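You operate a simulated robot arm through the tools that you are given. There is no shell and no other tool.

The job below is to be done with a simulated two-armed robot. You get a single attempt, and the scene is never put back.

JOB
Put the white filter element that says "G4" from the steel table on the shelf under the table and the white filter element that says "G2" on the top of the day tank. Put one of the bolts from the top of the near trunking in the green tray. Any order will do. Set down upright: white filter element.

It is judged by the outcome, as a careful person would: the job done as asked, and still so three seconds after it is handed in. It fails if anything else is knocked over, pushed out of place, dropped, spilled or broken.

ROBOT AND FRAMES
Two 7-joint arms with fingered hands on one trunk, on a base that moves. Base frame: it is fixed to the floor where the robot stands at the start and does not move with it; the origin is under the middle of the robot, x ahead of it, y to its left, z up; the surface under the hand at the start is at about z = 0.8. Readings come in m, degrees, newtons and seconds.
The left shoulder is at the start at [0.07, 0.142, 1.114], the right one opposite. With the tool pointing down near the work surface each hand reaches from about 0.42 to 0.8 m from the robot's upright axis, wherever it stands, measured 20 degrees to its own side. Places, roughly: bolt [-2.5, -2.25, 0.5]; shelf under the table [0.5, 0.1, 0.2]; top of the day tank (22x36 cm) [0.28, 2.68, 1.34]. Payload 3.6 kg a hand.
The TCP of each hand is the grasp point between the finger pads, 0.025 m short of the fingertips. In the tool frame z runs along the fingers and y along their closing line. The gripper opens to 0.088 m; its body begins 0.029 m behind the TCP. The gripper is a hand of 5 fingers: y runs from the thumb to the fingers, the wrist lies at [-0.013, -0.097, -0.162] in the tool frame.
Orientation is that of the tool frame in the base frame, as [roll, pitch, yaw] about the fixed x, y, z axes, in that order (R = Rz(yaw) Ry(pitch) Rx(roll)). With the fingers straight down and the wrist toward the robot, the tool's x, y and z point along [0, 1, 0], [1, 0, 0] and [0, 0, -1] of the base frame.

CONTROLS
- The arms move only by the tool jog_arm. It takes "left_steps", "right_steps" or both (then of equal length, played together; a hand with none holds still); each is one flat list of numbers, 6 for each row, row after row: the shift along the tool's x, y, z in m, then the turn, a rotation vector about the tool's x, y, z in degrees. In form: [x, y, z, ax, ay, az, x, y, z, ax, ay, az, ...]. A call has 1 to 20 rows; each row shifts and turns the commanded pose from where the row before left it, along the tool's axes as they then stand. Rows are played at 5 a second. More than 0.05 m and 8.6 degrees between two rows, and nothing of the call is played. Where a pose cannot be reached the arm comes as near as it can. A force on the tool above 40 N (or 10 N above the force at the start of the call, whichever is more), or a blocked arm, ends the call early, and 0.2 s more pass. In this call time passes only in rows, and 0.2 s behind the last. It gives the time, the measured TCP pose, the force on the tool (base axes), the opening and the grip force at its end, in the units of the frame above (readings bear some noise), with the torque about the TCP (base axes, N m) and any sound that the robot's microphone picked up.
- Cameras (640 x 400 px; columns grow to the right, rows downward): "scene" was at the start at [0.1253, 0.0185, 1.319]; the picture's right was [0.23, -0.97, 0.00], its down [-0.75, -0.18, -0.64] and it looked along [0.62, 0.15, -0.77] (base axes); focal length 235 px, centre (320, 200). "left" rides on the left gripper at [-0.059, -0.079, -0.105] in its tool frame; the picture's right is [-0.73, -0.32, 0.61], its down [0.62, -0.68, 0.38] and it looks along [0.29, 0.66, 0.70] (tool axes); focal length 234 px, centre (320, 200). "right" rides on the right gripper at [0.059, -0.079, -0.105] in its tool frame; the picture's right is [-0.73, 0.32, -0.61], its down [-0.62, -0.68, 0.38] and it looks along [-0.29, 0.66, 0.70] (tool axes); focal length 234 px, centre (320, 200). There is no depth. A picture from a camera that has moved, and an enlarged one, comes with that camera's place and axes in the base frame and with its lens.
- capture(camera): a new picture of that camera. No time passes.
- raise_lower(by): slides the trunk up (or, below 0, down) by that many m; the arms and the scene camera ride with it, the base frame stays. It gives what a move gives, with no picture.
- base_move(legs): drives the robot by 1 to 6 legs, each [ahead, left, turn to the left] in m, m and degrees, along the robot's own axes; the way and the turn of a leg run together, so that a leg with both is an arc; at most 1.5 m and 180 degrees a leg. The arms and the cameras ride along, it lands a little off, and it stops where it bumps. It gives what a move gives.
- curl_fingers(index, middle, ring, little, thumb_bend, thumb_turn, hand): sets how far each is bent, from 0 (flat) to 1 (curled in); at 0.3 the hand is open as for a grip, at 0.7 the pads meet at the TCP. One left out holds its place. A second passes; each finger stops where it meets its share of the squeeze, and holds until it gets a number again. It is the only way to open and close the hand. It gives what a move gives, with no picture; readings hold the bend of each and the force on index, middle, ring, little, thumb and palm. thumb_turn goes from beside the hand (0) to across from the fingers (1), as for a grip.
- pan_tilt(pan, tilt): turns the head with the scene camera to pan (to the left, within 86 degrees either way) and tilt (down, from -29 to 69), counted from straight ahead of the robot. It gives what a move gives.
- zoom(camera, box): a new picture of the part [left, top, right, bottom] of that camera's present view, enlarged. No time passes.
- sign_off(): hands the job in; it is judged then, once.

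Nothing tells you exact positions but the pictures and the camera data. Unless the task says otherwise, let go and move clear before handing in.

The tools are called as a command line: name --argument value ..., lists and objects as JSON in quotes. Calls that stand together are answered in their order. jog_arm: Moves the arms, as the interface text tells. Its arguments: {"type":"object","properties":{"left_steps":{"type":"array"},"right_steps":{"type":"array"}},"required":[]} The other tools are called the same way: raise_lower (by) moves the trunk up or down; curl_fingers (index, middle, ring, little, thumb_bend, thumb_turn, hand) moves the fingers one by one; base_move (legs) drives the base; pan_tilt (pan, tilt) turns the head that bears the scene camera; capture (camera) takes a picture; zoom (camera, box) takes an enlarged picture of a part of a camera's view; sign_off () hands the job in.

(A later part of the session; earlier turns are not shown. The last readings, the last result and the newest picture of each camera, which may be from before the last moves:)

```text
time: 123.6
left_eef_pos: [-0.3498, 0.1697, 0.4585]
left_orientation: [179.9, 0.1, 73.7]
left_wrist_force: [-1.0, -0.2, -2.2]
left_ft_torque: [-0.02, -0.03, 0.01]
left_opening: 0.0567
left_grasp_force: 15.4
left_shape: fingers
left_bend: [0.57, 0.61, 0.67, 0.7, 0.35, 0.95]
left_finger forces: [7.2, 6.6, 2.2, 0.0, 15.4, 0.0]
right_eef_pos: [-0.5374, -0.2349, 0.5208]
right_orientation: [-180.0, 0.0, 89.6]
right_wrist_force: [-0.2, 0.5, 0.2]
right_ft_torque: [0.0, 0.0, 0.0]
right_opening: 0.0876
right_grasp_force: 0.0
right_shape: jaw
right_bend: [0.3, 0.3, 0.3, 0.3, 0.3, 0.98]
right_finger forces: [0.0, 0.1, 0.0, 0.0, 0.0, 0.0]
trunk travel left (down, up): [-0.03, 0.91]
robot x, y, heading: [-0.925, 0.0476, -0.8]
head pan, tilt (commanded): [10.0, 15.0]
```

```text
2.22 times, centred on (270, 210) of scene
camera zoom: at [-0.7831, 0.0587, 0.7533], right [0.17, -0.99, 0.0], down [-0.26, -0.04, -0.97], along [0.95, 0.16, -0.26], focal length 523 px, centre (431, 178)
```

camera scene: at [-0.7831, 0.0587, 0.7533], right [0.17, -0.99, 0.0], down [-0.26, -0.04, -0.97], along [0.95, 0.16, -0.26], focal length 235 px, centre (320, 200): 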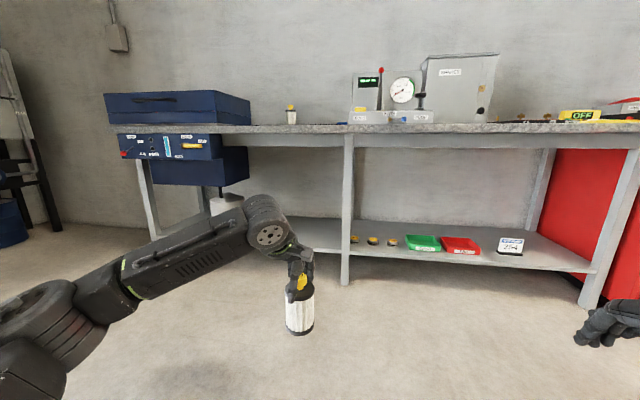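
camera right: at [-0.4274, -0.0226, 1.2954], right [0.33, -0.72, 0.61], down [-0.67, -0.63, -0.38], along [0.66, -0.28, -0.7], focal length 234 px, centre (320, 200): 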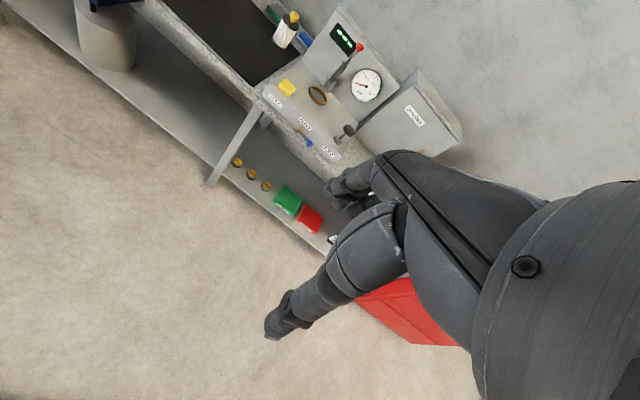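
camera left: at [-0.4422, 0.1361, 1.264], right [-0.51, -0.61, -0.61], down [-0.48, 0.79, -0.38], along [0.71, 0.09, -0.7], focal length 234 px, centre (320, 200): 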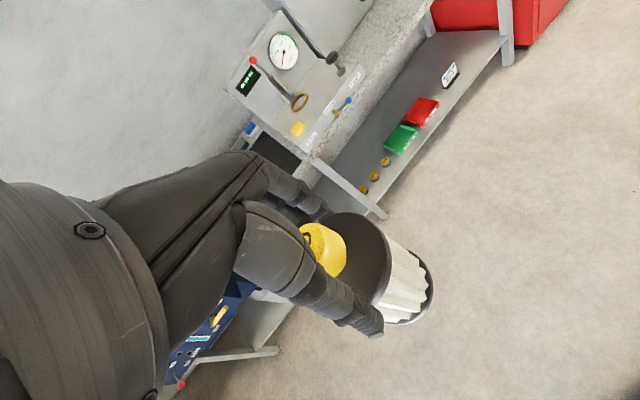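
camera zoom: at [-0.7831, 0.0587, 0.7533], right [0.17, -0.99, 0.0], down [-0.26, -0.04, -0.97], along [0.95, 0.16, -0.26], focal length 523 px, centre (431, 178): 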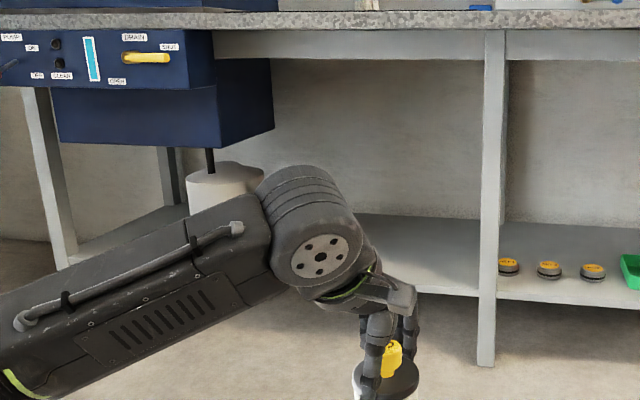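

Shelf top is at z≈0.19–0.20 with its front edge at x≈0.31; the middle leg is at y≈0.105. I'll lower and extend the hand slightly, shift left, and drive partway in.

jog_arm --left_steps '[0.01, 0.0336, 0.02, 0, 0, 0, 0.0098, 0.0336, 0.02, 0, 0, 0, 0, 0, 0.02, 0, 0, 0]'

base_move --legs '[[0, 0.155, 0.8], [0.45, 0, 0]]'

pan_tilt --pan 15 --tilt 25

capture --camera "scene"

capture --camera "left"

```text
time: 124.4
left_eef_pos: [-0.2806, 0.1701, 0.3981]
left_orientation: [-180.0, -0.1, 73.6]
left_wrist_force: [-0.1, -0.3, -1.7]
left_ft_torque: [0.0, -0.04, -0.01]
left_opening: 0.0561
left_grasp_force: 15.9
left_shape: fingers
left_bend: [0.57, 0.61, 0.67, 0.7, 0.35, 0.95]
left_finger forces: [7.2, 6.5, 2.1, 0.0, 15.5, 0.0]
right_eef_pos: [-0.5365, -0.2361, 0.5201]
right_orientation: [180.0, 0.0, 89.6]
right_wrist_force: [-1.4, -0.5, 0.5]
right_ft_torque: [-0.03, 0.03, 0.0]
right_opening: 0.0878
right_grasp_force: 0.0
right_shape: jaw
right_bend: [0.3, 0.3, 0.3, 0.3, 0.3, 0.98]
right_finger forces: [0.1, 0.1, 0.1, 0.0, 0.1, 0.0]
trunk travel left (down, up): [-0.03, 0.91]
robot x, y, heading: [-0.9276, 0.0416, -0.5]
head pan, tilt (commanded): [10.0, 15.0]
```

```text
time: 128.1
left_eef_pos: [0.1701, 0.3367, 0.3991]
left_orientation: [-180.0, 0.0, 74.2]
left_wrist_force: [0.4, 0.0, -1.7]
left_ft_torque: [0.02, -0.03, 0.03]
left_opening: 0.0565
left_grasp_force: 15.8
left_shape: fingers
left_bend: [0.57, 0.61, 0.67, 0.7, 0.35, 0.95]
left_finger forces: [7.4, 6.5, 2.2, 0.0, 15.4, 0.1]
right_eef_pos: [-0.0819, -0.0722, 0.521]
right_orientation: [-180.0, 0.0, 90.3]
right_wrist_force: [0.3, 1.2, -0.6]
right_ft_torque: [0.0, 0.03, 0.01]
right_opening: 0.0877
right_grasp_force: 0.1
right_shape: jaw
right_bend: [0.3, 0.3, 0.3, 0.3, 0.3, 0.98]
right_finger forces: [0.1, 0.1, 0.0, 0.1, 0.0, 0.0]
trunk travel left (down, up): [-0.03, 0.91]
robot x, y, heading: [-0.471, 0.2007, 0.4]
head pan, tilt (commanded): [10.0, 15.0]
```

```text
time: 128.8
left_eef_pos: [0.1688, 0.3361, 0.398]
left_orientation: [180.0, 0.0, 74.4]
left_wrist_force: [0.3, -0.2, -1.8]
left_ft_torque: [-0.01, -0.03, -0.03]
left_opening: 0.0563
left_grasp_force: 15.7
left_shape: fingers
left_bend: [0.57, 0.61, 0.67, 0.7, 0.35, 0.95]
left_finger forces: [7.5, 6.7, 2.3, 0.0, 15.3, 0.1]
right_eef_pos: [-0.0812, -0.0722, 0.5194]
right_orientation: [179.9, 0.0, 90.3]
right_wrist_force: [-0.2, 0.1, 0.1]
right_ft_torque: [-0.01, 0.01, -0.01]
right_opening: 0.0877
right_grasp_force: 0.1
right_shape: jaw
right_bend: [0.3, 0.3, 0.3, 0.3, 0.3, 0.98]
right_finger forces: [0.1, 0.0, 0.0, 0.1, 0.0, 0.0]
trunk travel left (down, up): [-0.03, 0.91]
robot x, y, heading: [-0.4726, 0.2033, 0.1]
head pan, tilt (commanded): [15.0, 25.0]
```

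```text
taken
camera scene: at [-0.3344, 0.2265, 0.7372], right [0.26, -0.96, 0.0], down [-0.41, -0.11, -0.91], along [0.87, 0.24, -0.42], focal length 235 px, centre (320, 200)
```

scene: 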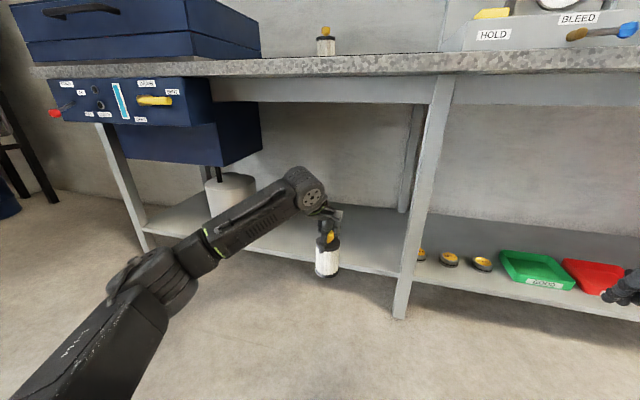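

```text
taken
camera left: at [0.0786, 0.3022, 0.504], right [-0.51, -0.61, -0.61], down [-0.49, 0.78, -0.38], along [0.71, 0.1, -0.7], focal length 234 px, centre (320, 200)
```

left: 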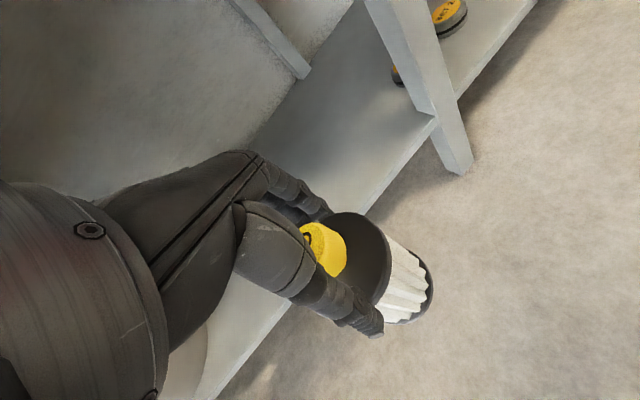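

Clear path ahead. Driving the remaining 0.24 m so G4 is over the shelf.

base_move --legs '[[0.245, 0, 0]]'

capture --camera "scene"

capture --camera "left"

```text
time: 130.6
left_eef_pos: [0.4109, 0.3373, 0.3995]
left_orientation: [180.0, 0.0, 74.2]
left_wrist_force: [0.0, 0.2, -0.5]
left_ft_torque: [-0.01, -0.05, -0.04]
left_opening: 0.0564
left_grasp_force: 16.2
left_shape: fingers
left_bend: [0.57, 0.61, 0.67, 0.7, 0.35, 0.95]
left_finger forces: [7.5, 6.5, 2.2, 0.0, 15.4, 0.0]
right_eef_pos: [0.1599, -0.0698, 0.5208]
right_orientation: [180.0, 0.0, 90.3]
right_wrist_force: [-0.1, -0.1, 1.0]
right_ft_torque: [0.0, 0.02, 0.01]
right_opening: 0.0876
right_grasp_force: 0.0
right_shape: jaw
right_bend: [0.3, 0.3, 0.3, 0.3, 0.3, 0.98]
right_finger forces: [0.0, 0.0, 0.1, 0.1, 0.1, 0.0]
trunk travel left (down, up): [-0.03, 0.91]
robot x, y, heading: [-0.2329, 0.2041, 0.6]
head pan, tilt (commanded): [15.0, 25.0]
```

```text
taken
camera scene: at [-0.0928, 0.2277, 0.7371], right [0.26, -0.96, 0.0], down [-0.41, -0.11, -0.91], along [0.87, 0.24, -0.42], focal length 235 px, centre (320, 200)
```

scene: 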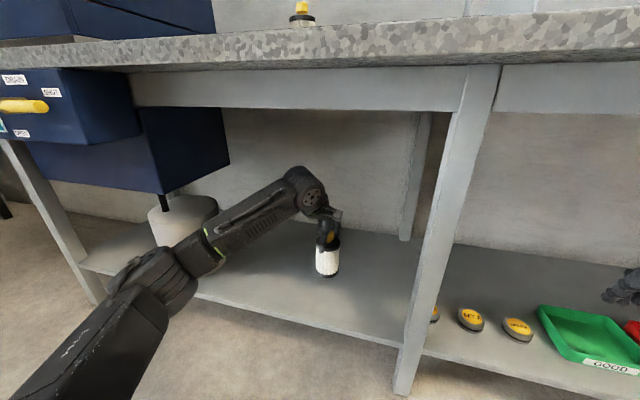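

```text
taken
camera left: at [0.3202, 0.3032, 0.5041], right [-0.51, -0.61, -0.61], down [-0.49, 0.78, -0.38], along [0.71, 0.1, -0.7], focal length 234 px, centre (320, 200)
```

left: 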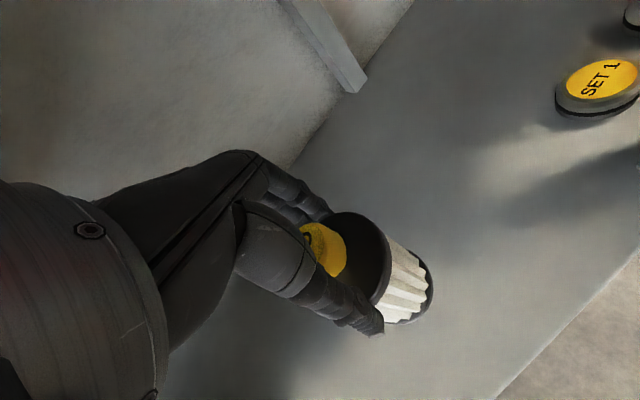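

G4 is over the shelf with good margins. Lowering to just above the shelf, then in small steps.

jog_arm --left_steps '[0, 0, 0.02, 0, 0, 0, 0, 0, 0.02, 0, 0, 0, 0, 0, 0.02, 0, 0, 0, 0, 0, 0.012, 0, 0, 0]'

zoom --camera "scene" --box '[260, 170, 420, 330]'

```text
time: 131.6
left_eef_pos: [0.4137, 0.3375, 0.3283]
left_orientation: [-179.9, 0.0, 74.3]
left_wrist_force: [0.3, 0.0, -1.4]
left_ft_torque: [-0.01, -0.01, 0.01]
left_opening: 0.0563
left_grasp_force: 15.9
left_shape: fingers
left_bend: [0.57, 0.61, 0.67, 0.7, 0.35, 0.95]
left_finger forces: [7.3, 6.6, 2.2, 0.0, 15.3, 0.0]
right_eef_pos: [0.1597, -0.0697, 0.5211]
right_orientation: [-180.0, 0.0, 90.3]
right_wrist_force: [-0.7, 0.5, -0.4]
right_ft_torque: [0.0, 0.01, 0.0]
right_opening: 0.0877
right_grasp_force: 0.0
right_shape: jaw
right_bend: [0.3, 0.3, 0.3, 0.3, 0.3, 0.98]
right_finger forces: [0.0, 0.0, 0.1, 0.0, 0.0, 0.1]
trunk travel left (down, up): [-0.03, 0.91]
robot x, y, heading: [-0.2331, 0.2043, 0.1]
head pan, tilt (commanded): [15.0, 25.0]
```

```text
2.50 times, centred on (340, 250) of scene
camera zoom: at [-0.0928, 0.2277, 0.7371], right [0.26, -0.96, 0.0], down [-0.41, -0.11, -0.91], along [0.87, 0.24, -0.42], focal length 588 px, centre (270, 75)
```

zoom: 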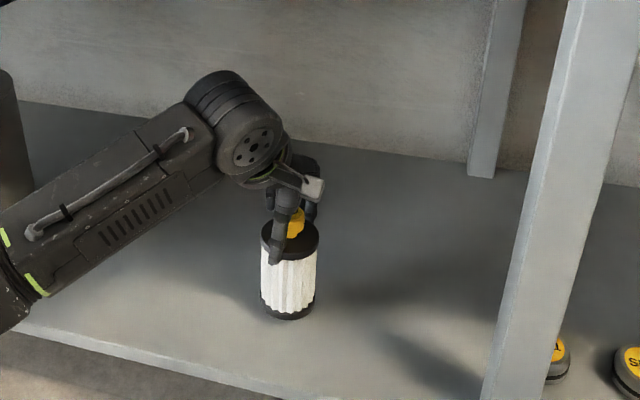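

jog_arm --left_steps '[0, 0, 0.006, 0, 0, 0, 0, 0, 0.006, 0, 0, 0]'

jog_arm --left_steps '[0, 0, 0.003, 0, 0, 0]'

jog_arm --left_steps '[0, 0, 0.003, 0, 0, 0]'

jog_arm --left_steps '[0, 0, 0.003, 0, 0, 0]'

```text
time: 132.2
left_eef_pos: [0.4115, 0.3367, 0.3142]
left_orientation: [-180.0, 0.0, 74.3]
left_wrist_force: [-0.2, -0.5, -1.6]
left_ft_torque: [0.01, 0.01, 0.01]
left_opening: 0.0562
left_grasp_force: 15.6
left_shape: fingers
left_bend: [0.57, 0.61, 0.67, 0.7, 0.35, 0.95]
left_finger forces: [7.3, 6.6, 2.2, 0.1, 15.3, 0.0]
right_eef_pos: [0.1592, -0.0706, 0.5211]
right_orientation: [180.0, 0.0, 90.3]
right_wrist_force: [0.3, 0.7, 0.3]
right_ft_torque: [0.01, 0.04, 0.01]
right_opening: 0.0879
right_grasp_force: 0.1
right_shape: jaw
right_bend: [0.3, 0.3, 0.3, 0.3, 0.3, 0.98]
right_finger forces: [0.0, 0.0, 0.0, 0.1, 0.0, 0.1]
trunk travel left (down, up): [-0.03, 0.91]
robot x, y, heading: [-0.2354, 0.2008, 0.2]
head pan, tilt (commanded): [15.0, 25.0]
```

```text
time: 132.6
left_eef_pos: [0.4116, 0.3374, 0.3113]
left_orientation: [-180.0, 0.0, 74.2]
left_wrist_force: [0.3, 0.9, -2.7]
left_ft_torque: [0.03, -0.02, -0.01]
left_opening: 0.0566
left_grasp_force: 16.2
left_shape: fingers
left_bend: [0.57, 0.61, 0.67, 0.7, 0.35, 0.95]
left_finger forces: [7.2, 6.7, 2.2, 0.1, 15.3, 0.1]
right_eef_pos: [0.1604, -0.0698, 0.5208]
right_orientation: [-179.9, 0.0, 90.3]
right_wrist_force: [-0.2, -0.3, 0.5]
right_ft_torque: [-0.01, 0.0, 0.04]
right_opening: 0.0877
right_grasp_force: 0.1
right_shape: jaw
right_bend: [0.3, 0.3, 0.3, 0.3, 0.3, 0.98]
right_finger forces: [0.0, 0.0, 0.1, 0.1, 0.0, 0.0]
trunk travel left (down, up): [-0.03, 0.91]
robot x, y, heading: [-0.2327, 0.2031, 0.3]
head pan, tilt (commanded): [15.0, 25.0]
```

```text
time: 133.0
left_eef_pos: [0.4116, 0.3355, 0.3087]
left_orientation: [180.0, 0.1, 74.3]
left_wrist_force: [0.2, -0.6, -1.5]
left_ft_torque: [-0.03, -0.03, 0.02]
left_opening: 0.0562
left_grasp_force: 15.6
left_shape: fingers
left_bend: [0.57, 0.61, 0.67, 0.7, 0.35, 0.95]
left_finger forces: [7.4, 6.6, 2.2, 0.1, 15.3, 0.0]
right_eef_pos: [0.1608, -0.071, 0.5196]
right_orientation: [180.0, 0.1, 90.3]
right_wrist_force: [-0.2, -0.3, -0.6]
right_ft_torque: [0.01, -0.02, -0.02]
right_opening: 0.0876
right_grasp_force: 0.0
right_shape: jaw
right_bend: [0.3, 0.3, 0.3, 0.3, 0.3, 0.98]
right_finger forces: [0.0, 0.0, 0.0, 0.0, 0.0, 0.0]
trunk travel left (down, up): [-0.03, 0.91]
robot x, y, heading: [-0.2326, 0.1987, 0.4]
head pan, tilt (commanded): [15.0, 25.0]
```

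```text
time: 133.4
left_eef_pos: [0.412, 0.3364, 0.3074]
left_orientation: [179.9, 0.0, 74.3]
left_wrist_force: [-0.1, 1.5, 4.0]
left_ft_torque: [0.05, 0.01, -0.04]
left_opening: 0.0568
left_grasp_force: 16.9
left_shape: fingers
left_bend: [0.57, 0.61, 0.67, 0.7, 0.35, 0.95]
left_finger forces: [7.3, 6.6, 2.4, 0.1, 16.6, 0.0]
right_eef_pos: [0.1597, -0.0707, 0.5201]
right_orientation: [180.0, 0.0, 90.3]
right_wrist_force: [0.0, 0.2, -0.1]
right_ft_torque: [0.01, -0.02, -0.03]
right_opening: 0.0877
right_grasp_force: 0.0
right_shape: jaw
right_bend: [0.3, 0.3, 0.3, 0.3, 0.3, 0.98]
right_finger forces: [0.0, 0.0, 0.0, 0.0, 0.0, 0.0]
trunk travel left (down, up): [-0.03, 0.91]
robot x, y, heading: [-0.2315, 0.1991, 0.5]
head pan, tilt (commanded): [15.0, 25.0]
```

Contact with the shelf (light, ~5 N). Releasing.

curl_fingers --hand "left" --index 0.3 --middle 0.3 --ring 0.3 --little 0.3 --thumb_bend 0.2

capture --camera "left"

zoom --camera "scene" --box '[280, 200, 400, 310]'

```text
time: 134.4
left_eef_pos: [0.4114, 0.3356, 0.306]
left_orientation: [180.0, 0.0, 74.3]
left_wrist_force: [0.4, 0.1, 0.4]
left_ft_torque: [-0.01, 0.01, 0.05]
left_opening: 0.0914
left_grasp_force: 0.1
left_shape: fingers
left_bend: [0.3, 0.3, 0.3, 0.3, 0.2, 0.97]
left_finger forces: [0.0, 0.0, 0.0, 0.0, 0.1, 0.1]
right_eef_pos: [0.1599, -0.0704, 0.5201]
right_orientation: [179.9, 0.0, 90.3]
right_wrist_force: [0.2, 0.4, 0.2]
right_ft_torque: [-0.01, 0.01, 0.0]
right_opening: 0.0874
right_grasp_force: 0.1
right_shape: jaw
right_bend: [0.3, 0.3, 0.3, 0.3, 0.3, 0.98]
right_finger forces: [0.0, 0.0, 0.0, 0.1, 0.1, 0.0]
trunk travel left (down, up): [-0.03, 0.91]
robot x, y, heading: [-0.2311, 0.2001, 0.2]
head pan, tilt (commanded): [15.0, 25.0]
```

```text
taken
camera left: at [0.3205, 0.3022, 0.4112], right [-0.51, -0.61, -0.61], down [-0.49, 0.78, -0.38], along [0.71, 0.1, -0.7], focal length 234 px, centre (320, 200)
```

left: 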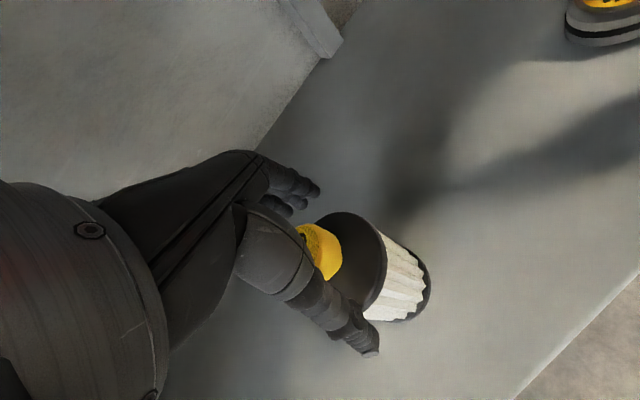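

```text
3.64 times, centred on (340, 255) of scene
camera zoom: at [-0.0929, 0.2276, 0.7372], right [0.26, -0.96, 0.0], down [-0.41, -0.11, -0.91], along [0.87, 0.24, -0.42], focal length 856 px, centre (247, 0)
```

zoom: 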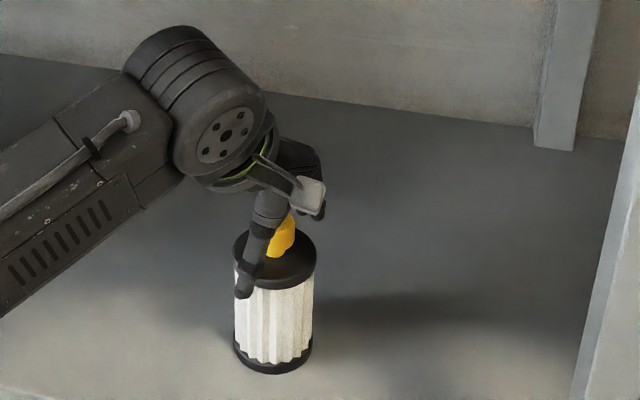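

G4 stands upright on the shelf. Lifting the hand straight up slowly.

jog_arm --left_steps '[0, -0.003, -0.008, 0, 0, 0, 0, 0, -0.01, 0, 0, 0, 0, 0, -0.015, 0, 0, 0, 0, 0, -0.02, 0, 0, 0, 0, 0, -0.025, 0, 0, 0, 0, 0, -0.025, 0, 0, 0]'

capture --camera "left"

capture --camera "scene"

```text
time: 135.8
left_eef_pos: [0.4087, 0.3397, 0.4095]
left_orientation: [-180.0, 0.0, 74.3]
left_wrist_force: [0.4, -0.4, 0.8]
left_ft_torque: [0.0, 0.01, -0.02]
left_opening: 0.0915
left_grasp_force: 0.1
left_shape: fingers
left_bend: [0.3, 0.3, 0.3, 0.3, 0.2, 0.97]
left_finger forces: [0.0, 0.0, 0.1, 0.0, 0.1, 0.1]
right_eef_pos: [0.1604, -0.0703, 0.521]
right_orientation: [-179.9, 0.0, 90.4]
right_wrist_force: [-0.8, -0.4, -0.2]
right_ft_torque: [0.0, 0.03, 0.02]
right_opening: 0.0879
right_grasp_force: 0.1
right_shape: jaw
right_bend: [0.3, 0.3, 0.3, 0.3, 0.3, 0.98]
right_finger forces: [0.1, 0.0, 0.1, 0.0, 0.0, 0.0]
trunk travel left (down, up): [-0.03, 0.91]
robot x, y, heading: [-0.2278, 0.2007, 0.3]
head pan, tilt (commanded): [15.0, 25.0]
```

```text
taken
camera left: at [0.3173, 0.3047, 0.5145], right [-0.51, -0.61, -0.61], down [-0.49, 0.78, -0.38], along [0.71, 0.1, -0.7], focal length 234 px, centre (320, 200)
```

left: 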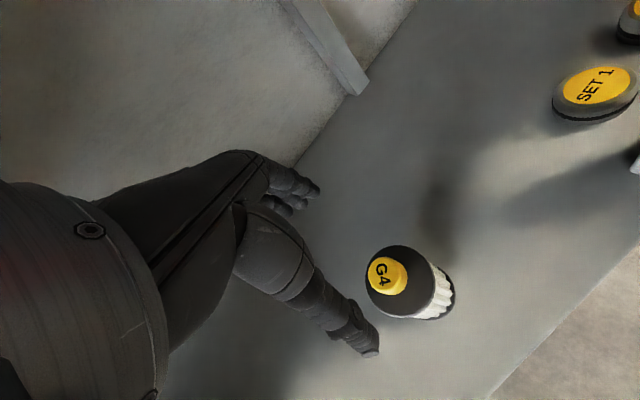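

```text
taken
camera scene: at [-0.0929, 0.2276, 0.7371], right [0.26, -0.96, 0.0], down [-0.41, -0.11, -0.91], along [0.87, 0.24, -0.42], focal length 235 px, centre (320, 200)
```

scene: 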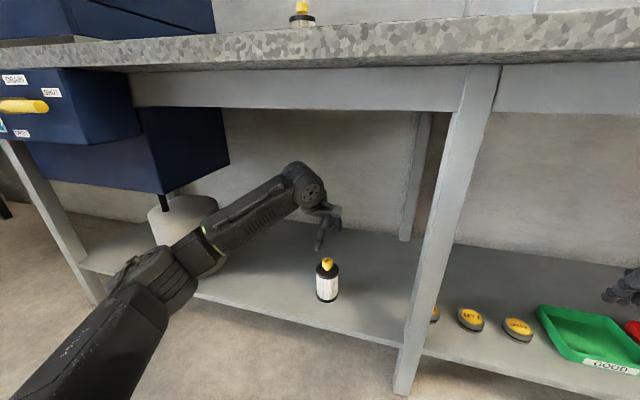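

G4 is upright on the shelf. I'll raise the hand a little more, back straight out, raise the trunk, and turn toward the trunking with the bolts.

jog_arm --left_steps '[0, 0, -0.025, 0, 0, 0]'

base_move --legs '[[-0.75, 0, 0]]'

raise_lower --by 0.7

pan_tilt --pan -10 --tilt 35

capture --camera "scene"

pan_tilt --pan -85 --tilt 25

capture --camera "scene"

```text
time: 136.2
left_eef_pos: [0.4087, 0.3387, 0.4365]
left_orientation: [180.0, 0.0, 74.3]
left_wrist_force: [0.6, -1.0, 0.3]
left_ft_torque: [0.02, -0.03, 0.04]
left_opening: 0.0912
left_grasp_force: 0.1
left_shape: fingers
left_bend: [0.3, 0.3, 0.3, 0.3, 0.2, 0.97]
left_finger forces: [0.0, 0.0, 0.0, 0.0, 0.0, 0.1]
right_eef_pos: [0.16, -0.0704, 0.5199]
right_orientation: [-180.0, 0.0, 90.2]
right_wrist_force: [-0.1, 0.3, 0.3]
right_ft_torque: [-0.02, 0.01, 0.0]
right_opening: 0.0876
right_grasp_force: 0.0
right_shape: jaw
right_bend: [0.3, 0.3, 0.3, 0.3, 0.3, 0.98]
right_finger forces: [0.0, 0.0, 0.0, 0.1, 0.0, 0.0]
trunk travel left (down, up): [-0.03, 0.91]
robot x, y, heading: [-0.2324, 0.203, 0.2]
head pan, tilt (commanded): [15.0, 25.0]
```

```text
time: 140.2
left_eef_pos: [-0.3291, 0.3332, 0.4359]
left_orientation: [179.9, 0.1, 73.9]
left_wrist_force: [0.8, 0.2, 0.5]
left_ft_torque: [-0.04, -0.04, -0.02]
left_opening: 0.0911
left_grasp_force: 0.0
left_shape: fingers
left_bend: [0.3, 0.3, 0.3, 0.3, 0.2, 0.97]
left_finger forces: [0.0, 0.0, 0.0, 0.1, 0.1, 0.0]
right_eef_pos: [-0.5817, -0.0743, 0.5206]
right_orientation: [-180.0, 0.0, 90.0]
right_wrist_force: [-0.3, 0.9, 0.3]
right_ft_torque: [0.05, -0.01, 0.03]
right_opening: 0.0875
right_grasp_force: 0.0
right_shape: jaw
right_bend: [0.3, 0.3, 0.3, 0.3, 0.3, 0.98]
right_finger forces: [0.1, 0.1, 0.1, 0.0, 0.0, 0.1]
trunk travel left (down, up): [-0.03, 0.91]
robot x, y, heading: [-0.9718, 0.2029, -0.4]
head pan, tilt (commanded): [15.0, 25.0]
```

```text
refused: 0.7 is not a number from -0.4 to 0.4
```

```text
time: 141.1
left_eef_pos: [-0.3298, 0.3339, 0.4352]
left_orientation: [-179.9, 0.0, 73.9]
left_wrist_force: [-0.5, 0.1, -0.2]
left_ft_torque: [0.01, 0.05, -0.02]
left_opening: 0.0912
left_grasp_force: 0.1
left_shape: fingers
left_bend: [0.3, 0.3, 0.3, 0.3, 0.2, 0.97]
left_finger forces: [0.0, 0.0, 0.0, 0.0, 0.1, 0.0]
right_eef_pos: [-0.5815, -0.0741, 0.5211]
right_orientation: [-180.0, 0.0, 90.0]
right_wrist_force: [0.2, 0.2, -1.0]
right_ft_torque: [0.01, 0.0, -0.03]
right_opening: 0.0875
right_grasp_force: 0.0
right_shape: jaw
right_bend: [0.3, 0.3, 0.3, 0.3, 0.3, 0.98]
right_finger forces: [0.1, 0.1, 0.0, 0.1, 0.0, 0.0]
trunk travel left (down, up): [-0.03, 0.91]
robot x, y, heading: [-0.9697, 0.2062, -0.0]
head pan, tilt (commanded): [-10.0, 35.0]
```

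```text
taken
camera scene: at [-0.8341, 0.1863, 0.7214], right [-0.17, -0.98, 0.0], down [-0.56, 0.1, -0.82], along [0.81, -0.14, -0.57], focal length 235 px, centre (320, 200)
```

scene: 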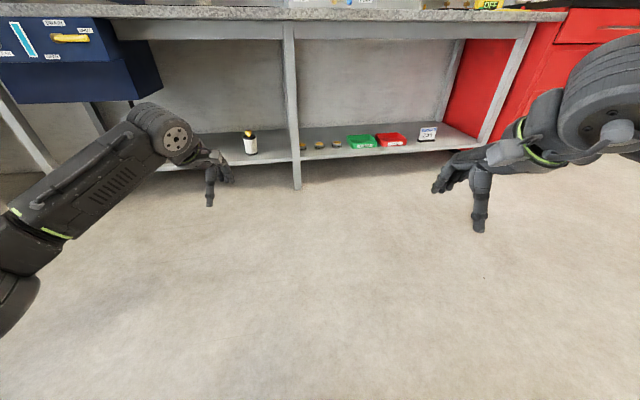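

```text
time: 142.6
left_eef_pos: [-0.3295, 0.3341, 0.434]
left_orientation: [-180.0, 0.0, 73.9]
left_wrist_force: [-0.8, 0.7, -0.4]
left_ft_torque: [0.03, 0.0, 0.0]
left_opening: 0.0916
left_grasp_force: 0.1
left_shape: fingers
left_bend: [0.3, 0.3, 0.3, 0.3, 0.2, 0.97]
left_finger forces: [0.0, 0.0, 0.0, 0.0, 0.0, 0.0]
right_eef_pos: [-0.5811, -0.0742, 0.5214]
right_orientation: [-180.0, 0.0, 90.0]
right_wrist_force: [0.5, -0.3, -0.4]
right_ft_torque: [0.01, -0.01, 0.01]
right_opening: 0.0877
right_grasp_force: 0.0
right_shape: jaw
right_bend: [0.3, 0.3, 0.3, 0.3, 0.3, 0.98]
right_finger forces: [0.0, 0.1, 0.1, 0.0, 0.1, 0.0]
trunk travel left (down, up): [-0.03, 0.91]
robot x, y, heading: [-0.975, 0.2048, -0.1]
head pan, tilt (commanded): [-85.0, 25.0]
```

```text
taken
camera scene: at [-0.9128, 0.1098, 0.7372], right [-1.0, -0.09, 0.0], down [-0.04, 0.42, -0.91], along [0.08, -0.9, -0.42], focal length 235 px, centre (320, 200)
```

scene: 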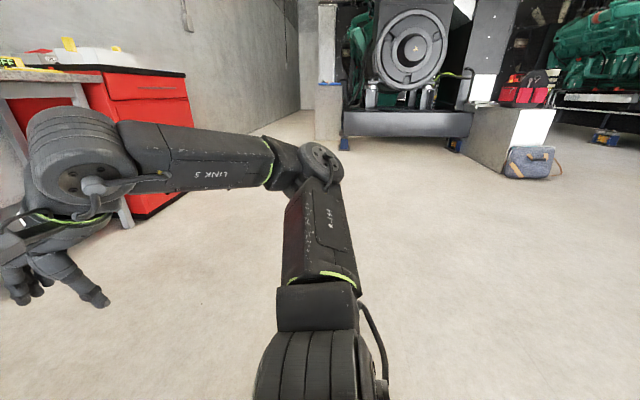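

I'll raise the trunk and turn toward the trunking to look for the bolts.

raise_lower --by 0.4

raise_lower --by 0.3

base_move --legs '[[-0.2, 0, 0], [0, 0, -110]]'

pan_tilt --pan 0 --tilt 20

capture --camera "scene"

```text
time: 146.4
left_eef_pos: [-0.3292, 0.3342, 0.8348]
left_orientation: [-180.0, 0.0, 73.9]
left_wrist_force: [0.5, 0.8, 0.0]
left_ft_torque: [0.0, -0.01, 0.0]
left_opening: 0.0914
left_grasp_force: 0.0
left_shape: fingers
left_bend: [0.3, 0.3, 0.3, 0.3, 0.2, 0.97]
left_finger forces: [0.0, 0.1, 0.0, 0.0, 0.0, 0.0]
right_eef_pos: [-0.5815, -0.0746, 0.9208]
right_orientation: [-180.0, 0.0, 89.9]
right_wrist_force: [-0.3, 0.9, 0.0]
right_ft_torque: [0.01, 0.01, -0.02]
right_opening: 0.0876
right_grasp_force: 0.1
right_shape: jaw
right_bend: [0.3, 0.3, 0.3, 0.3, 0.3, 0.98]
right_finger forces: [0.0, 0.0, 0.1, 0.0, 0.1, 0.0]
trunk travel left (down, up): [-0.43, 0.51]
robot x, y, heading: [-0.9708, 0.1983, -0.2]
head pan, tilt (commanded): [-85.0, 25.0]
```

```text
time: 149.4
left_eef_pos: [-0.3298, 0.3333, 1.1356]
left_orientation: [-180.0, 0.0, 73.9]
left_wrist_force: [-0.2, -0.6, 0.3]
left_ft_torque: [-0.03, -0.01, -0.01]
left_opening: 0.0913
left_grasp_force: 0.1
left_shape: fingers
left_bend: [0.3, 0.3, 0.3, 0.3, 0.2, 0.97]
left_finger forces: [0.0, 0.0, 0.1, 0.1, 0.1, 0.0]
right_eef_pos: [-0.5792, -0.073, 1.2196]
right_orientation: [-180.0, 0.0, 90.0]
right_wrist_force: [0.9, -0.1, 0.5]
right_ft_torque: [0.0, -0.01, -0.01]
right_opening: 0.0876
right_grasp_force: 0.1
right_shape: jaw
right_bend: [0.3, 0.3, 0.3, 0.3, 0.3, 0.98]
right_finger forces: [0.1, 0.1, 0.0, 0.0, 0.1, 0.0]
trunk travel left (down, up): [-0.73, 0.21]
robot x, y, heading: [-0.9703, 0.1986, -0.2]
head pan, tilt (commanded): [-85.0, 25.0]
```

```text
time: 155.7
left_eef_pos: [-1.2963, -0.444, 1.1355]
left_orientation: [179.9, 0.0, -38.6]
left_wrist_force: [0.4, 0.3, -1.3]
left_ft_torque: [-0.01, 0.01, 0.0]
left_opening: 0.0914
left_grasp_force: 0.1
left_shape: fingers
left_bend: [0.3, 0.3, 0.3, 0.3, 0.2, 0.97]
left_finger forces: [0.0, 0.0, 0.0, 0.0, 0.1, 0.1]
right_eef_pos: [-1.5782, -0.0542, 1.2201]
right_orientation: [180.0, 0.0, -22.4]
right_wrist_force: [-0.5, -0.8, -0.2]
right_ft_torque: [0.01, 0.03, -0.02]
right_opening: 0.0877
right_grasp_force: 0.0
right_shape: jaw
right_bend: [0.3, 0.3, 0.3, 0.3, 0.3, 0.98]
right_finger forces: [0.0, 0.0, 0.1, 0.0, 0.0, 0.0]
trunk travel left (down, up): [-0.73, 0.21]
robot x, y, heading: [-1.1738, 0.1995, -112.4]
head pan, tilt (commanded): [-85.0, 25.0]
```

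```text
time: 157.3
left_eef_pos: [-1.2964, -0.4429, 1.1357]
left_orientation: [-180.0, -0.1, -38.5]
left_wrist_force: [-0.5, 0.6, 0.2]
left_ft_torque: [-0.04, 0.0, 0.0]
left_opening: 0.0913
left_grasp_force: 0.1
left_shape: fingers
left_bend: [0.3, 0.3, 0.3, 0.3, 0.2, 0.97]
left_finger forces: [0.0, 0.0, 0.0, 0.1, 0.0, 0.1]
right_eef_pos: [-1.5761, -0.0551, 1.221]
right_orientation: [179.9, 0.0, -22.5]
right_wrist_force: [0.1, 0.4, -0.6]
right_ft_torque: [-0.01, 0.0, 0.03]
right_opening: 0.0876
right_grasp_force: 0.1
right_shape: jaw
right_bend: [0.3, 0.3, 0.3, 0.3, 0.3, 0.98]
right_finger forces: [0.0, 0.0, 0.0, 0.0, 0.0, 0.0]
trunk travel left (down, up): [-0.73, 0.21]
robot x, y, heading: [-1.1741, 0.2022, -112.3]
head pan, tilt (commanded): [0.0, 20.0]
```

```text
taken
camera scene: at [-1.2284, 0.0696, 1.4452], right [-0.92, 0.38, 0.0], down [0.13, 0.32, -0.94], along [-0.36, -0.87, -0.34], focal length 235 px, centre (320, 200)
```

scene: 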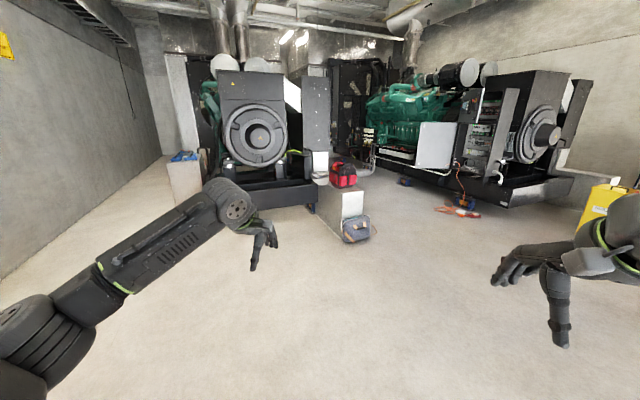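

zoom --camera "scene" --box '[290, 140, 410, 250]'

zoom --camera "scene" --box '[150, 130, 260, 220]'

```text
3.64 times, centred on (350, 195) of scene
camera zoom: at [-1.2284, 0.0696, 1.4452], right [-0.92, 0.38, 0.0], down [0.13, 0.32, -0.94], along [-0.36, -0.87, -0.34], focal length 856 px, centre (211, 218)
```

zoom: 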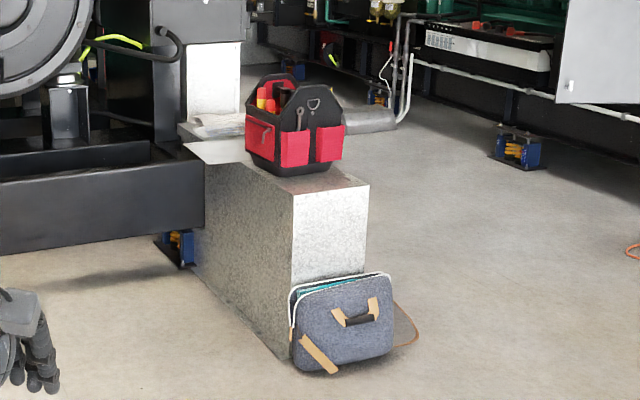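

```text
4.44 times, centred on (205, 175) of scene
camera zoom: at [-1.2284, 0.0696, 1.4452], right [-0.92, 0.38, 0.0], down [0.13, 0.32, -0.94], along [-0.36, -0.87, -0.34], focal length 1046 px, centre (831, 311)
```

zoom: 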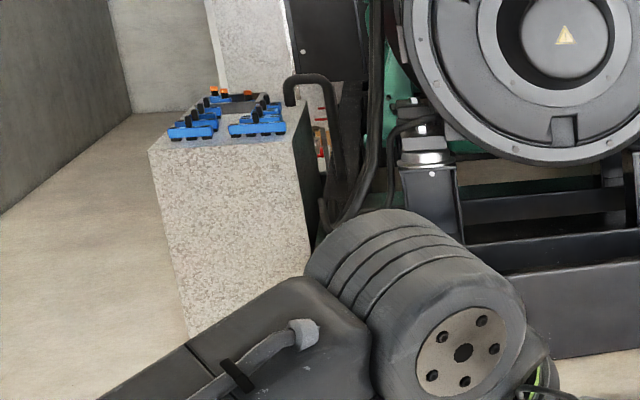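

The near trunking is the steel box with the red tool bag on it, and a laptop bag leans at its near end. I'll drive closer to look at its top.

base_move --legs '[[1.35, 0, 0], [0, 0, -15]]'

pan_tilt --pan 0 --tilt 35

capture --camera "scene"

```text
time: 164.8
left_eef_pos: [-1.9609, -1.6093, 1.1353]
left_orientation: [180.0, 0.0, -53.4]
left_wrist_force: [-0.4, -0.8, 0.6]
left_ft_torque: [-0.03, -0.05, 0.0]
left_opening: 0.0914
left_grasp_force: 0.0
left_shape: fingers
left_bend: [0.3, 0.3, 0.3, 0.3, 0.2, 0.97]
left_finger forces: [0.0, 0.1, 0.0, 0.0, 0.0, 0.0]
right_eef_pos: [-2.1335, -1.1609, 1.2207]
right_orientation: [-180.0, 0.0, -37.4]
right_wrist_force: [-0.5, -0.1, -0.8]
right_ft_torque: [-0.01, 0.0, 0.04]
right_opening: 0.0875
right_grasp_force: 0.2
right_shape: jaw
right_bend: [0.3, 0.3, 0.3, 0.3, 0.3, 0.98]
right_finger forces: [0.0, 0.0, 0.0, 0.0, 0.0, 0.0]
trunk travel left (down, up): [-0.73, 0.21]
robot x, y, heading: [-1.6778, -1.0143, -127.4]
head pan, tilt (commanded): [0.0, 20.0]
```

```text
time: 165.6
left_eef_pos: [-1.9624, -1.6068, 1.1359]
left_orientation: [-180.0, 0.0, -53.4]
left_wrist_force: [0.0, 0.0, 0.2]
left_ft_torque: [0.0, -0.04, 0.04]
left_opening: 0.0914
left_grasp_force: 0.1
left_shape: fingers
left_bend: [0.3, 0.3, 0.3, 0.3, 0.2, 0.97]
left_finger forces: [0.0, 0.0, 0.0, 0.0, 0.1, 0.0]
right_eef_pos: [-2.1339, -1.1599, 1.2213]
right_orientation: [179.9, 0.0, -37.4]
right_wrist_force: [-0.3, 0.8, -0.2]
right_ft_torque: [-0.01, 0.02, -0.01]
right_opening: 0.0876
right_grasp_force: 0.0
right_shape: jaw
right_bend: [0.3, 0.3, 0.3, 0.3, 0.3, 0.98]
right_finger forces: [0.0, 0.1, 0.0, 0.1, 0.0, 0.1]
trunk travel left (down, up): [-0.73, 0.21]
robot x, y, heading: [-1.6767, -1.0168, -127.6]
head pan, tilt (commanded): [0.0, 35.0]
```

```text
taken
camera scene: at [-1.7613, -1.1251, 1.4215], right [-0.79, 0.61, 0.0], down [0.35, 0.45, -0.82], along [-0.5, -0.65, -0.57], focal length 235 px, centre (320, 200)
```

scene: 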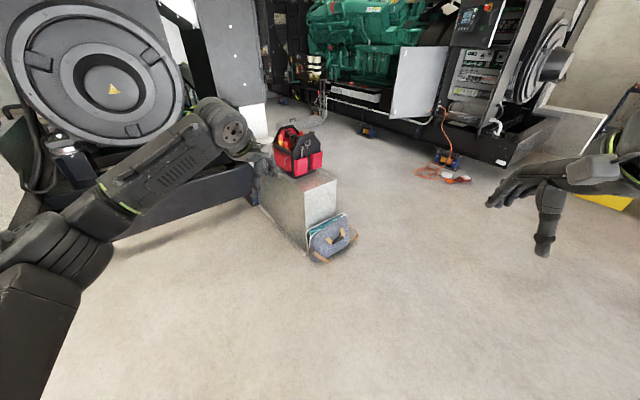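

zoom --camera "scene" --box '[240, 110, 370, 270]'

capture --camera "left"

```text
2.50 times, centred on (305, 190) of scene
camera zoom: at [-1.7613, -1.1251, 1.4215], right [-0.79, 0.61, 0.0], down [0.35, 0.45, -0.82], along [-0.5, -0.65, -0.57], focal length 588 px, centre (358, 225)
```

zoom: 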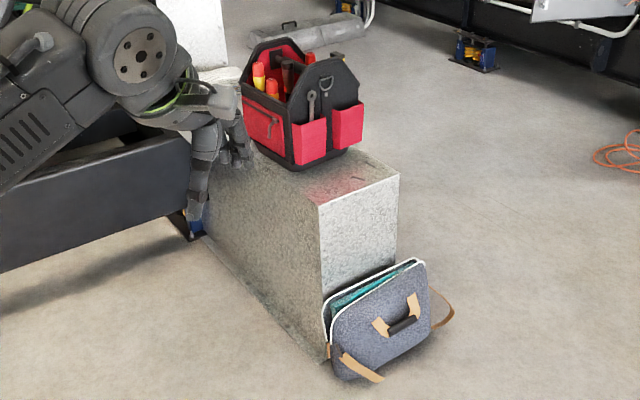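

```text
taken
camera left: at [-1.9326, -1.5125, 1.2407], right [-0.17, 0.78, -0.61], down [0.92, -0.1, -0.38], along [-0.35, -0.62, -0.7], focal length 234 px, centre (320, 200)
```

left: 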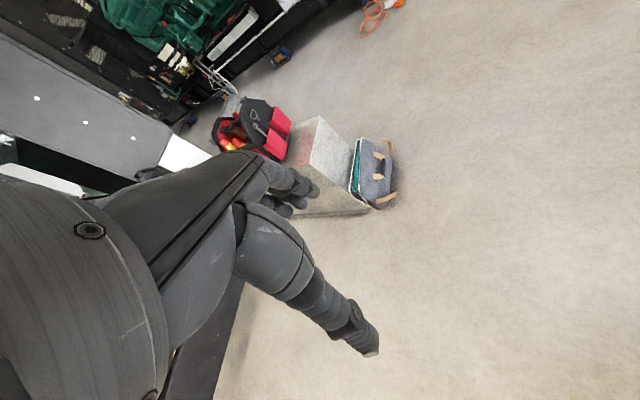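

The trunking's near-left top corner is around [-2.47, -2.2, 0.55]. I'll move closer from the front-left side, staying clear of the laptop bag.

base_move --legs '[[0.55, 0.25, 0], [0, 0, -28]]'

pan_tilt --pan 15 --tilt 50

capture --camera "scene"

capture --camera "left"

```text
time: 170.3
left_eef_pos: [-2.3324, -1.9864, 1.1353]
left_orientation: [-179.9, 0.1, -81.1]
left_wrist_force: [0.2, -0.2, -0.6]
left_ft_torque: [-0.05, 0.0, 0.0]
left_opening: 0.0914
left_grasp_force: 0.0
left_shape: fingers
left_bend: [0.3, 0.3, 0.3, 0.3, 0.2, 0.97]
left_finger forces: [0.1, 0.0, 0.0, 0.0, 0.1, 0.0]
right_eef_pos: [-2.2757, -1.5111, 1.2203]
right_orientation: [-180.0, 0.0, -65.1]
right_wrist_force: [-0.1, -0.3, 0.4]
right_ft_torque: [0.01, 0.01, -0.01]
right_opening: 0.0876
right_grasp_force: 0.0
right_shape: jaw
right_bend: [0.3, 0.3, 0.3, 0.3, 0.3, 0.98]
right_finger forces: [0.0, 0.0, 0.0, 0.0, 0.0, 0.0]
trunk travel left (down, up): [-0.73, 0.21]
robot x, y, heading: [-1.8023, -1.5975, -155.1]
head pan, tilt (commanded): [0.0, 35.0]
```

```text
time: 171.1
left_eef_pos: [-2.3326, -1.9893, 1.1353]
left_orientation: [-180.0, 0.0, -81.0]
left_wrist_force: [-0.7, -0.3, -1.0]
left_ft_torque: [0.0, 0.03, 0.02]
left_opening: 0.0912
left_grasp_force: 0.0
left_shape: fingers
left_bend: [0.3, 0.3, 0.3, 0.3, 0.2, 0.97]
left_finger forces: [0.0, 0.0, 0.0, 0.0, 0.0, 0.0]
right_eef_pos: [-2.275, -1.5126, 1.2208]
right_orientation: [180.0, 0.0, -65.2]
right_wrist_force: [0.0, -0.6, -0.3]
right_ft_torque: [0.02, 0.02, -0.02]
right_opening: 0.0877
right_grasp_force: 0.1
right_shape: jaw
right_bend: [0.3, 0.3, 0.3, 0.3, 0.3, 0.98]
right_finger forces: [0.1, 0.0, 0.0, 0.0, 0.1, 0.1]
trunk travel left (down, up): [-0.73, 0.21]
robot x, y, heading: [-1.8073, -1.5951, -155.3]
head pan, tilt (commanded): [15.0, 50.0]
```

```text
taken
camera scene: at [-1.9098, -1.6662, 1.3997], right [-0.64, 0.77, 0.0], down [0.59, 0.49, -0.64], along [-0.49, -0.41, -0.77], focal length 235 px, centre (320, 200)
```

scene: 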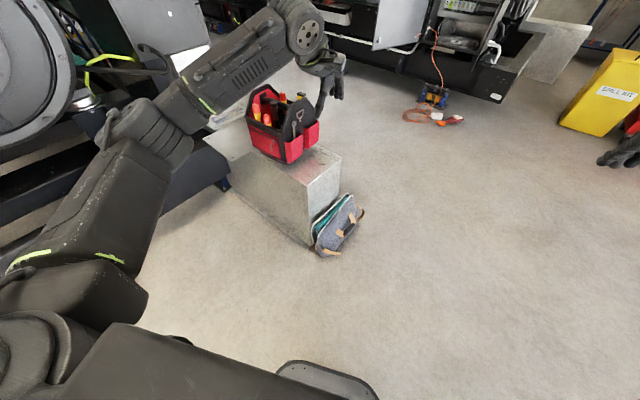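

```text
taken
camera left: at [-2.2623, -1.9173, 1.2407], right [0.21, 0.77, -0.61], down [0.77, -0.51, -0.38], along [-0.6, -0.39, -0.7], focal length 234 px, centre (320, 200)
```

left: 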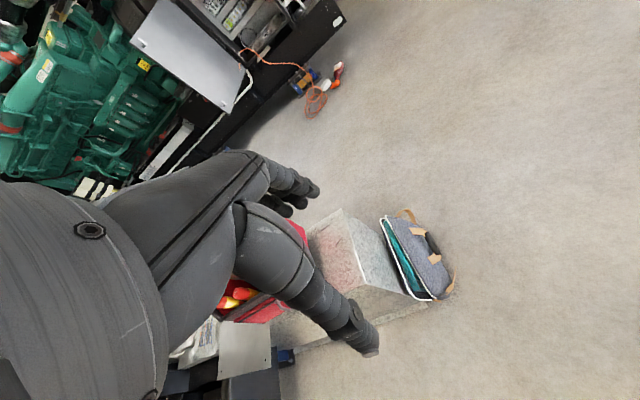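

zoom --camera "scene" --box '[210, 70, 370, 260]'

zoom --camera "left" --box '[180, 190, 460, 380]'

```text
2.11 times, centred on (290, 165) of scene
camera zoom: at [-1.9098, -1.6662, 1.3997], right [-0.64, 0.77, 0.0], down [0.59, 0.49, -0.64], along [-0.49, -0.41, -0.77], focal length 496 px, centre (383, 274)
```

zoom: 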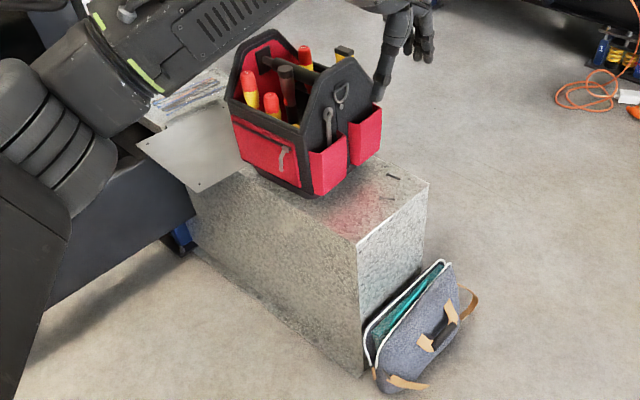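

```text
2.11 times, centred on (320, 285) of left
camera zoom: at [-2.2623, -1.9173, 1.2407], right [0.21, 0.77, -0.61], down [0.77, -0.51, -0.38], along [-0.6, -0.39, -0.7], focal length 493 px, centre (320, 21)
```

zoom: 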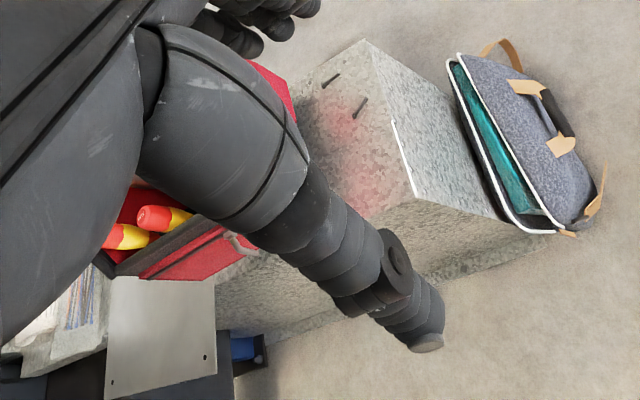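

I can see two small bolts lying on top near the near edge. I'll zoom in closely to determine their position and orientation.

zoom --camera "scene" --box '[295, 135, 345, 185]'

zoom --camera "left" --box '[300, 195, 380, 270]'

```text
8.00 times, centred on (320, 160) of scene
camera zoom: at [-1.9098, -1.6662, 1.3997], right [-0.64, 0.77, 0.0], down [0.59, 0.49, -0.64], along [-0.49, -0.41, -0.77], focal length 1883 px, centre (320, 520)
```

zoom: 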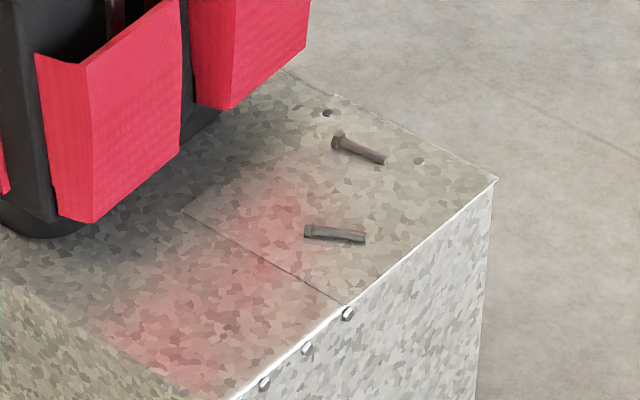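

```text
5.33 times, centred on (340, 232) of left
camera zoom: at [-2.2623, -1.9173, 1.2407], right [0.21, 0.77, -0.61], down [0.77, -0.51, -0.38], along [-0.6, -0.39, -0.7], focal length 1249 px, centre (213, 27)
```

zoom: 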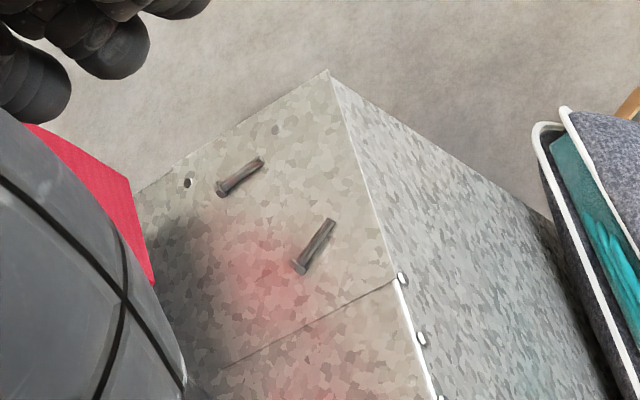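

Two bolts: the nearer one (B) is centred at about [-2.614, -2.238, 0.605], axis pointing along (−0.49, 0.87). I'll first check in free air how the fingertips close, to plan a small pinch.

curl_fingers --hand "left" --index 0.7 --middle 0.7 --ring 0.7 --little 0.7 --thumb_bend 0.7

pan_tilt --pan 15 --tilt 20

zoom --camera "scene" --box '[240, 100, 400, 260]'

capture --camera "left"

```text
time: 172.1
left_eef_pos: [-2.3319, -1.9889, 1.1362]
left_orientation: [180.0, 0.1, -81.1]
left_wrist_force: [-0.8, -0.3, 0.5]
left_ft_torque: [0.05, 0.01, 0.03]
left_opening: 0.0002
left_grasp_force: 0.1
left_shape: fingers
left_bend: [0.7, 0.7, 0.7, 0.7, 0.7, 0.97]
left_finger forces: [0.0, 0.0, 0.1, 0.1, 0.0, 0.0]
right_eef_pos: [-2.2756, -1.5118, 1.2215]
right_orientation: [-180.0, 0.0, -65.0]
right_wrist_force: [0.3, -0.2, -0.1]
right_ft_torque: [0.02, -0.02, 0.02]
right_opening: 0.0875
right_grasp_force: 0.1
right_shape: jaw
right_bend: [0.3, 0.3, 0.3, 0.3, 0.3, 0.98]
right_finger forces: [0.0, 0.0, 0.1, 0.0, 0.0, 0.1]
trunk travel left (down, up): [-0.73, 0.21]
robot x, y, heading: [-1.8079, -1.5983, -155.2]
head pan, tilt (commanded): [15.0, 50.0]
```

```text
time: 173.0
left_eef_pos: [-2.3316, -1.9879, 1.1363]
left_orientation: [179.9, 0.0, -81.0]
left_wrist_force: [0.6, 0.0, -0.1]
left_ft_torque: [0.02, -0.02, 0.03]
left_opening: 0.0
left_grasp_force: 0.0
left_shape: fingers
left_bend: [0.7, 0.7, 0.7, 0.7, 0.7, 0.97]
left_finger forces: [0.1, 0.0, 0.0, 0.0, 0.0, 0.0]
right_eef_pos: [-2.2753, -1.5131, 1.221]
right_orientation: [180.0, 0.0, -65.1]
right_wrist_force: [-0.6, -0.3, 0.7]
right_ft_torque: [-0.01, 0.02, -0.03]
right_opening: 0.0874
right_grasp_force: 0.1
right_shape: jaw
right_bend: [0.3, 0.3, 0.3, 0.3, 0.3, 0.98]
right_finger forces: [0.0, 0.0, 0.0, 0.1, 0.1, 0.0]
trunk travel left (down, up): [-0.73, 0.21]
robot x, y, heading: [-1.806, -1.5964, -155.2]
head pan, tilt (commanded): [15.0, 20.0]
```

```text
2.50 times, centred on (320, 180) of scene
camera zoom: at [-1.9221, -1.6767, 1.4452], right [-0.64, 0.77, 0.0], down [0.26, 0.22, -0.94], along [-0.72, -0.6, -0.34], focal length 588 px, centre (320, 250)
```

zoom: 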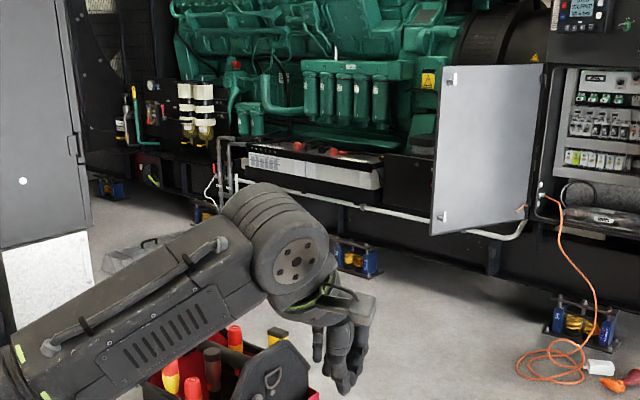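

```text
taken
camera left: at [-2.2623, -1.9175, 1.2406], right [0.21, 0.77, -0.61], down [0.77, -0.51, -0.38], along [-0.6, -0.39, -0.7], focal length 234 px, centre (320, 200)
```

left: 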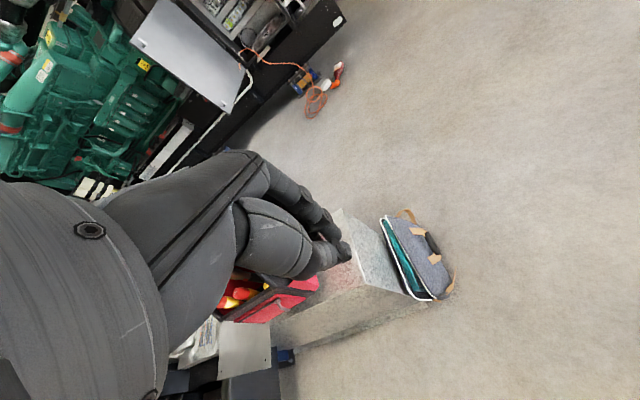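

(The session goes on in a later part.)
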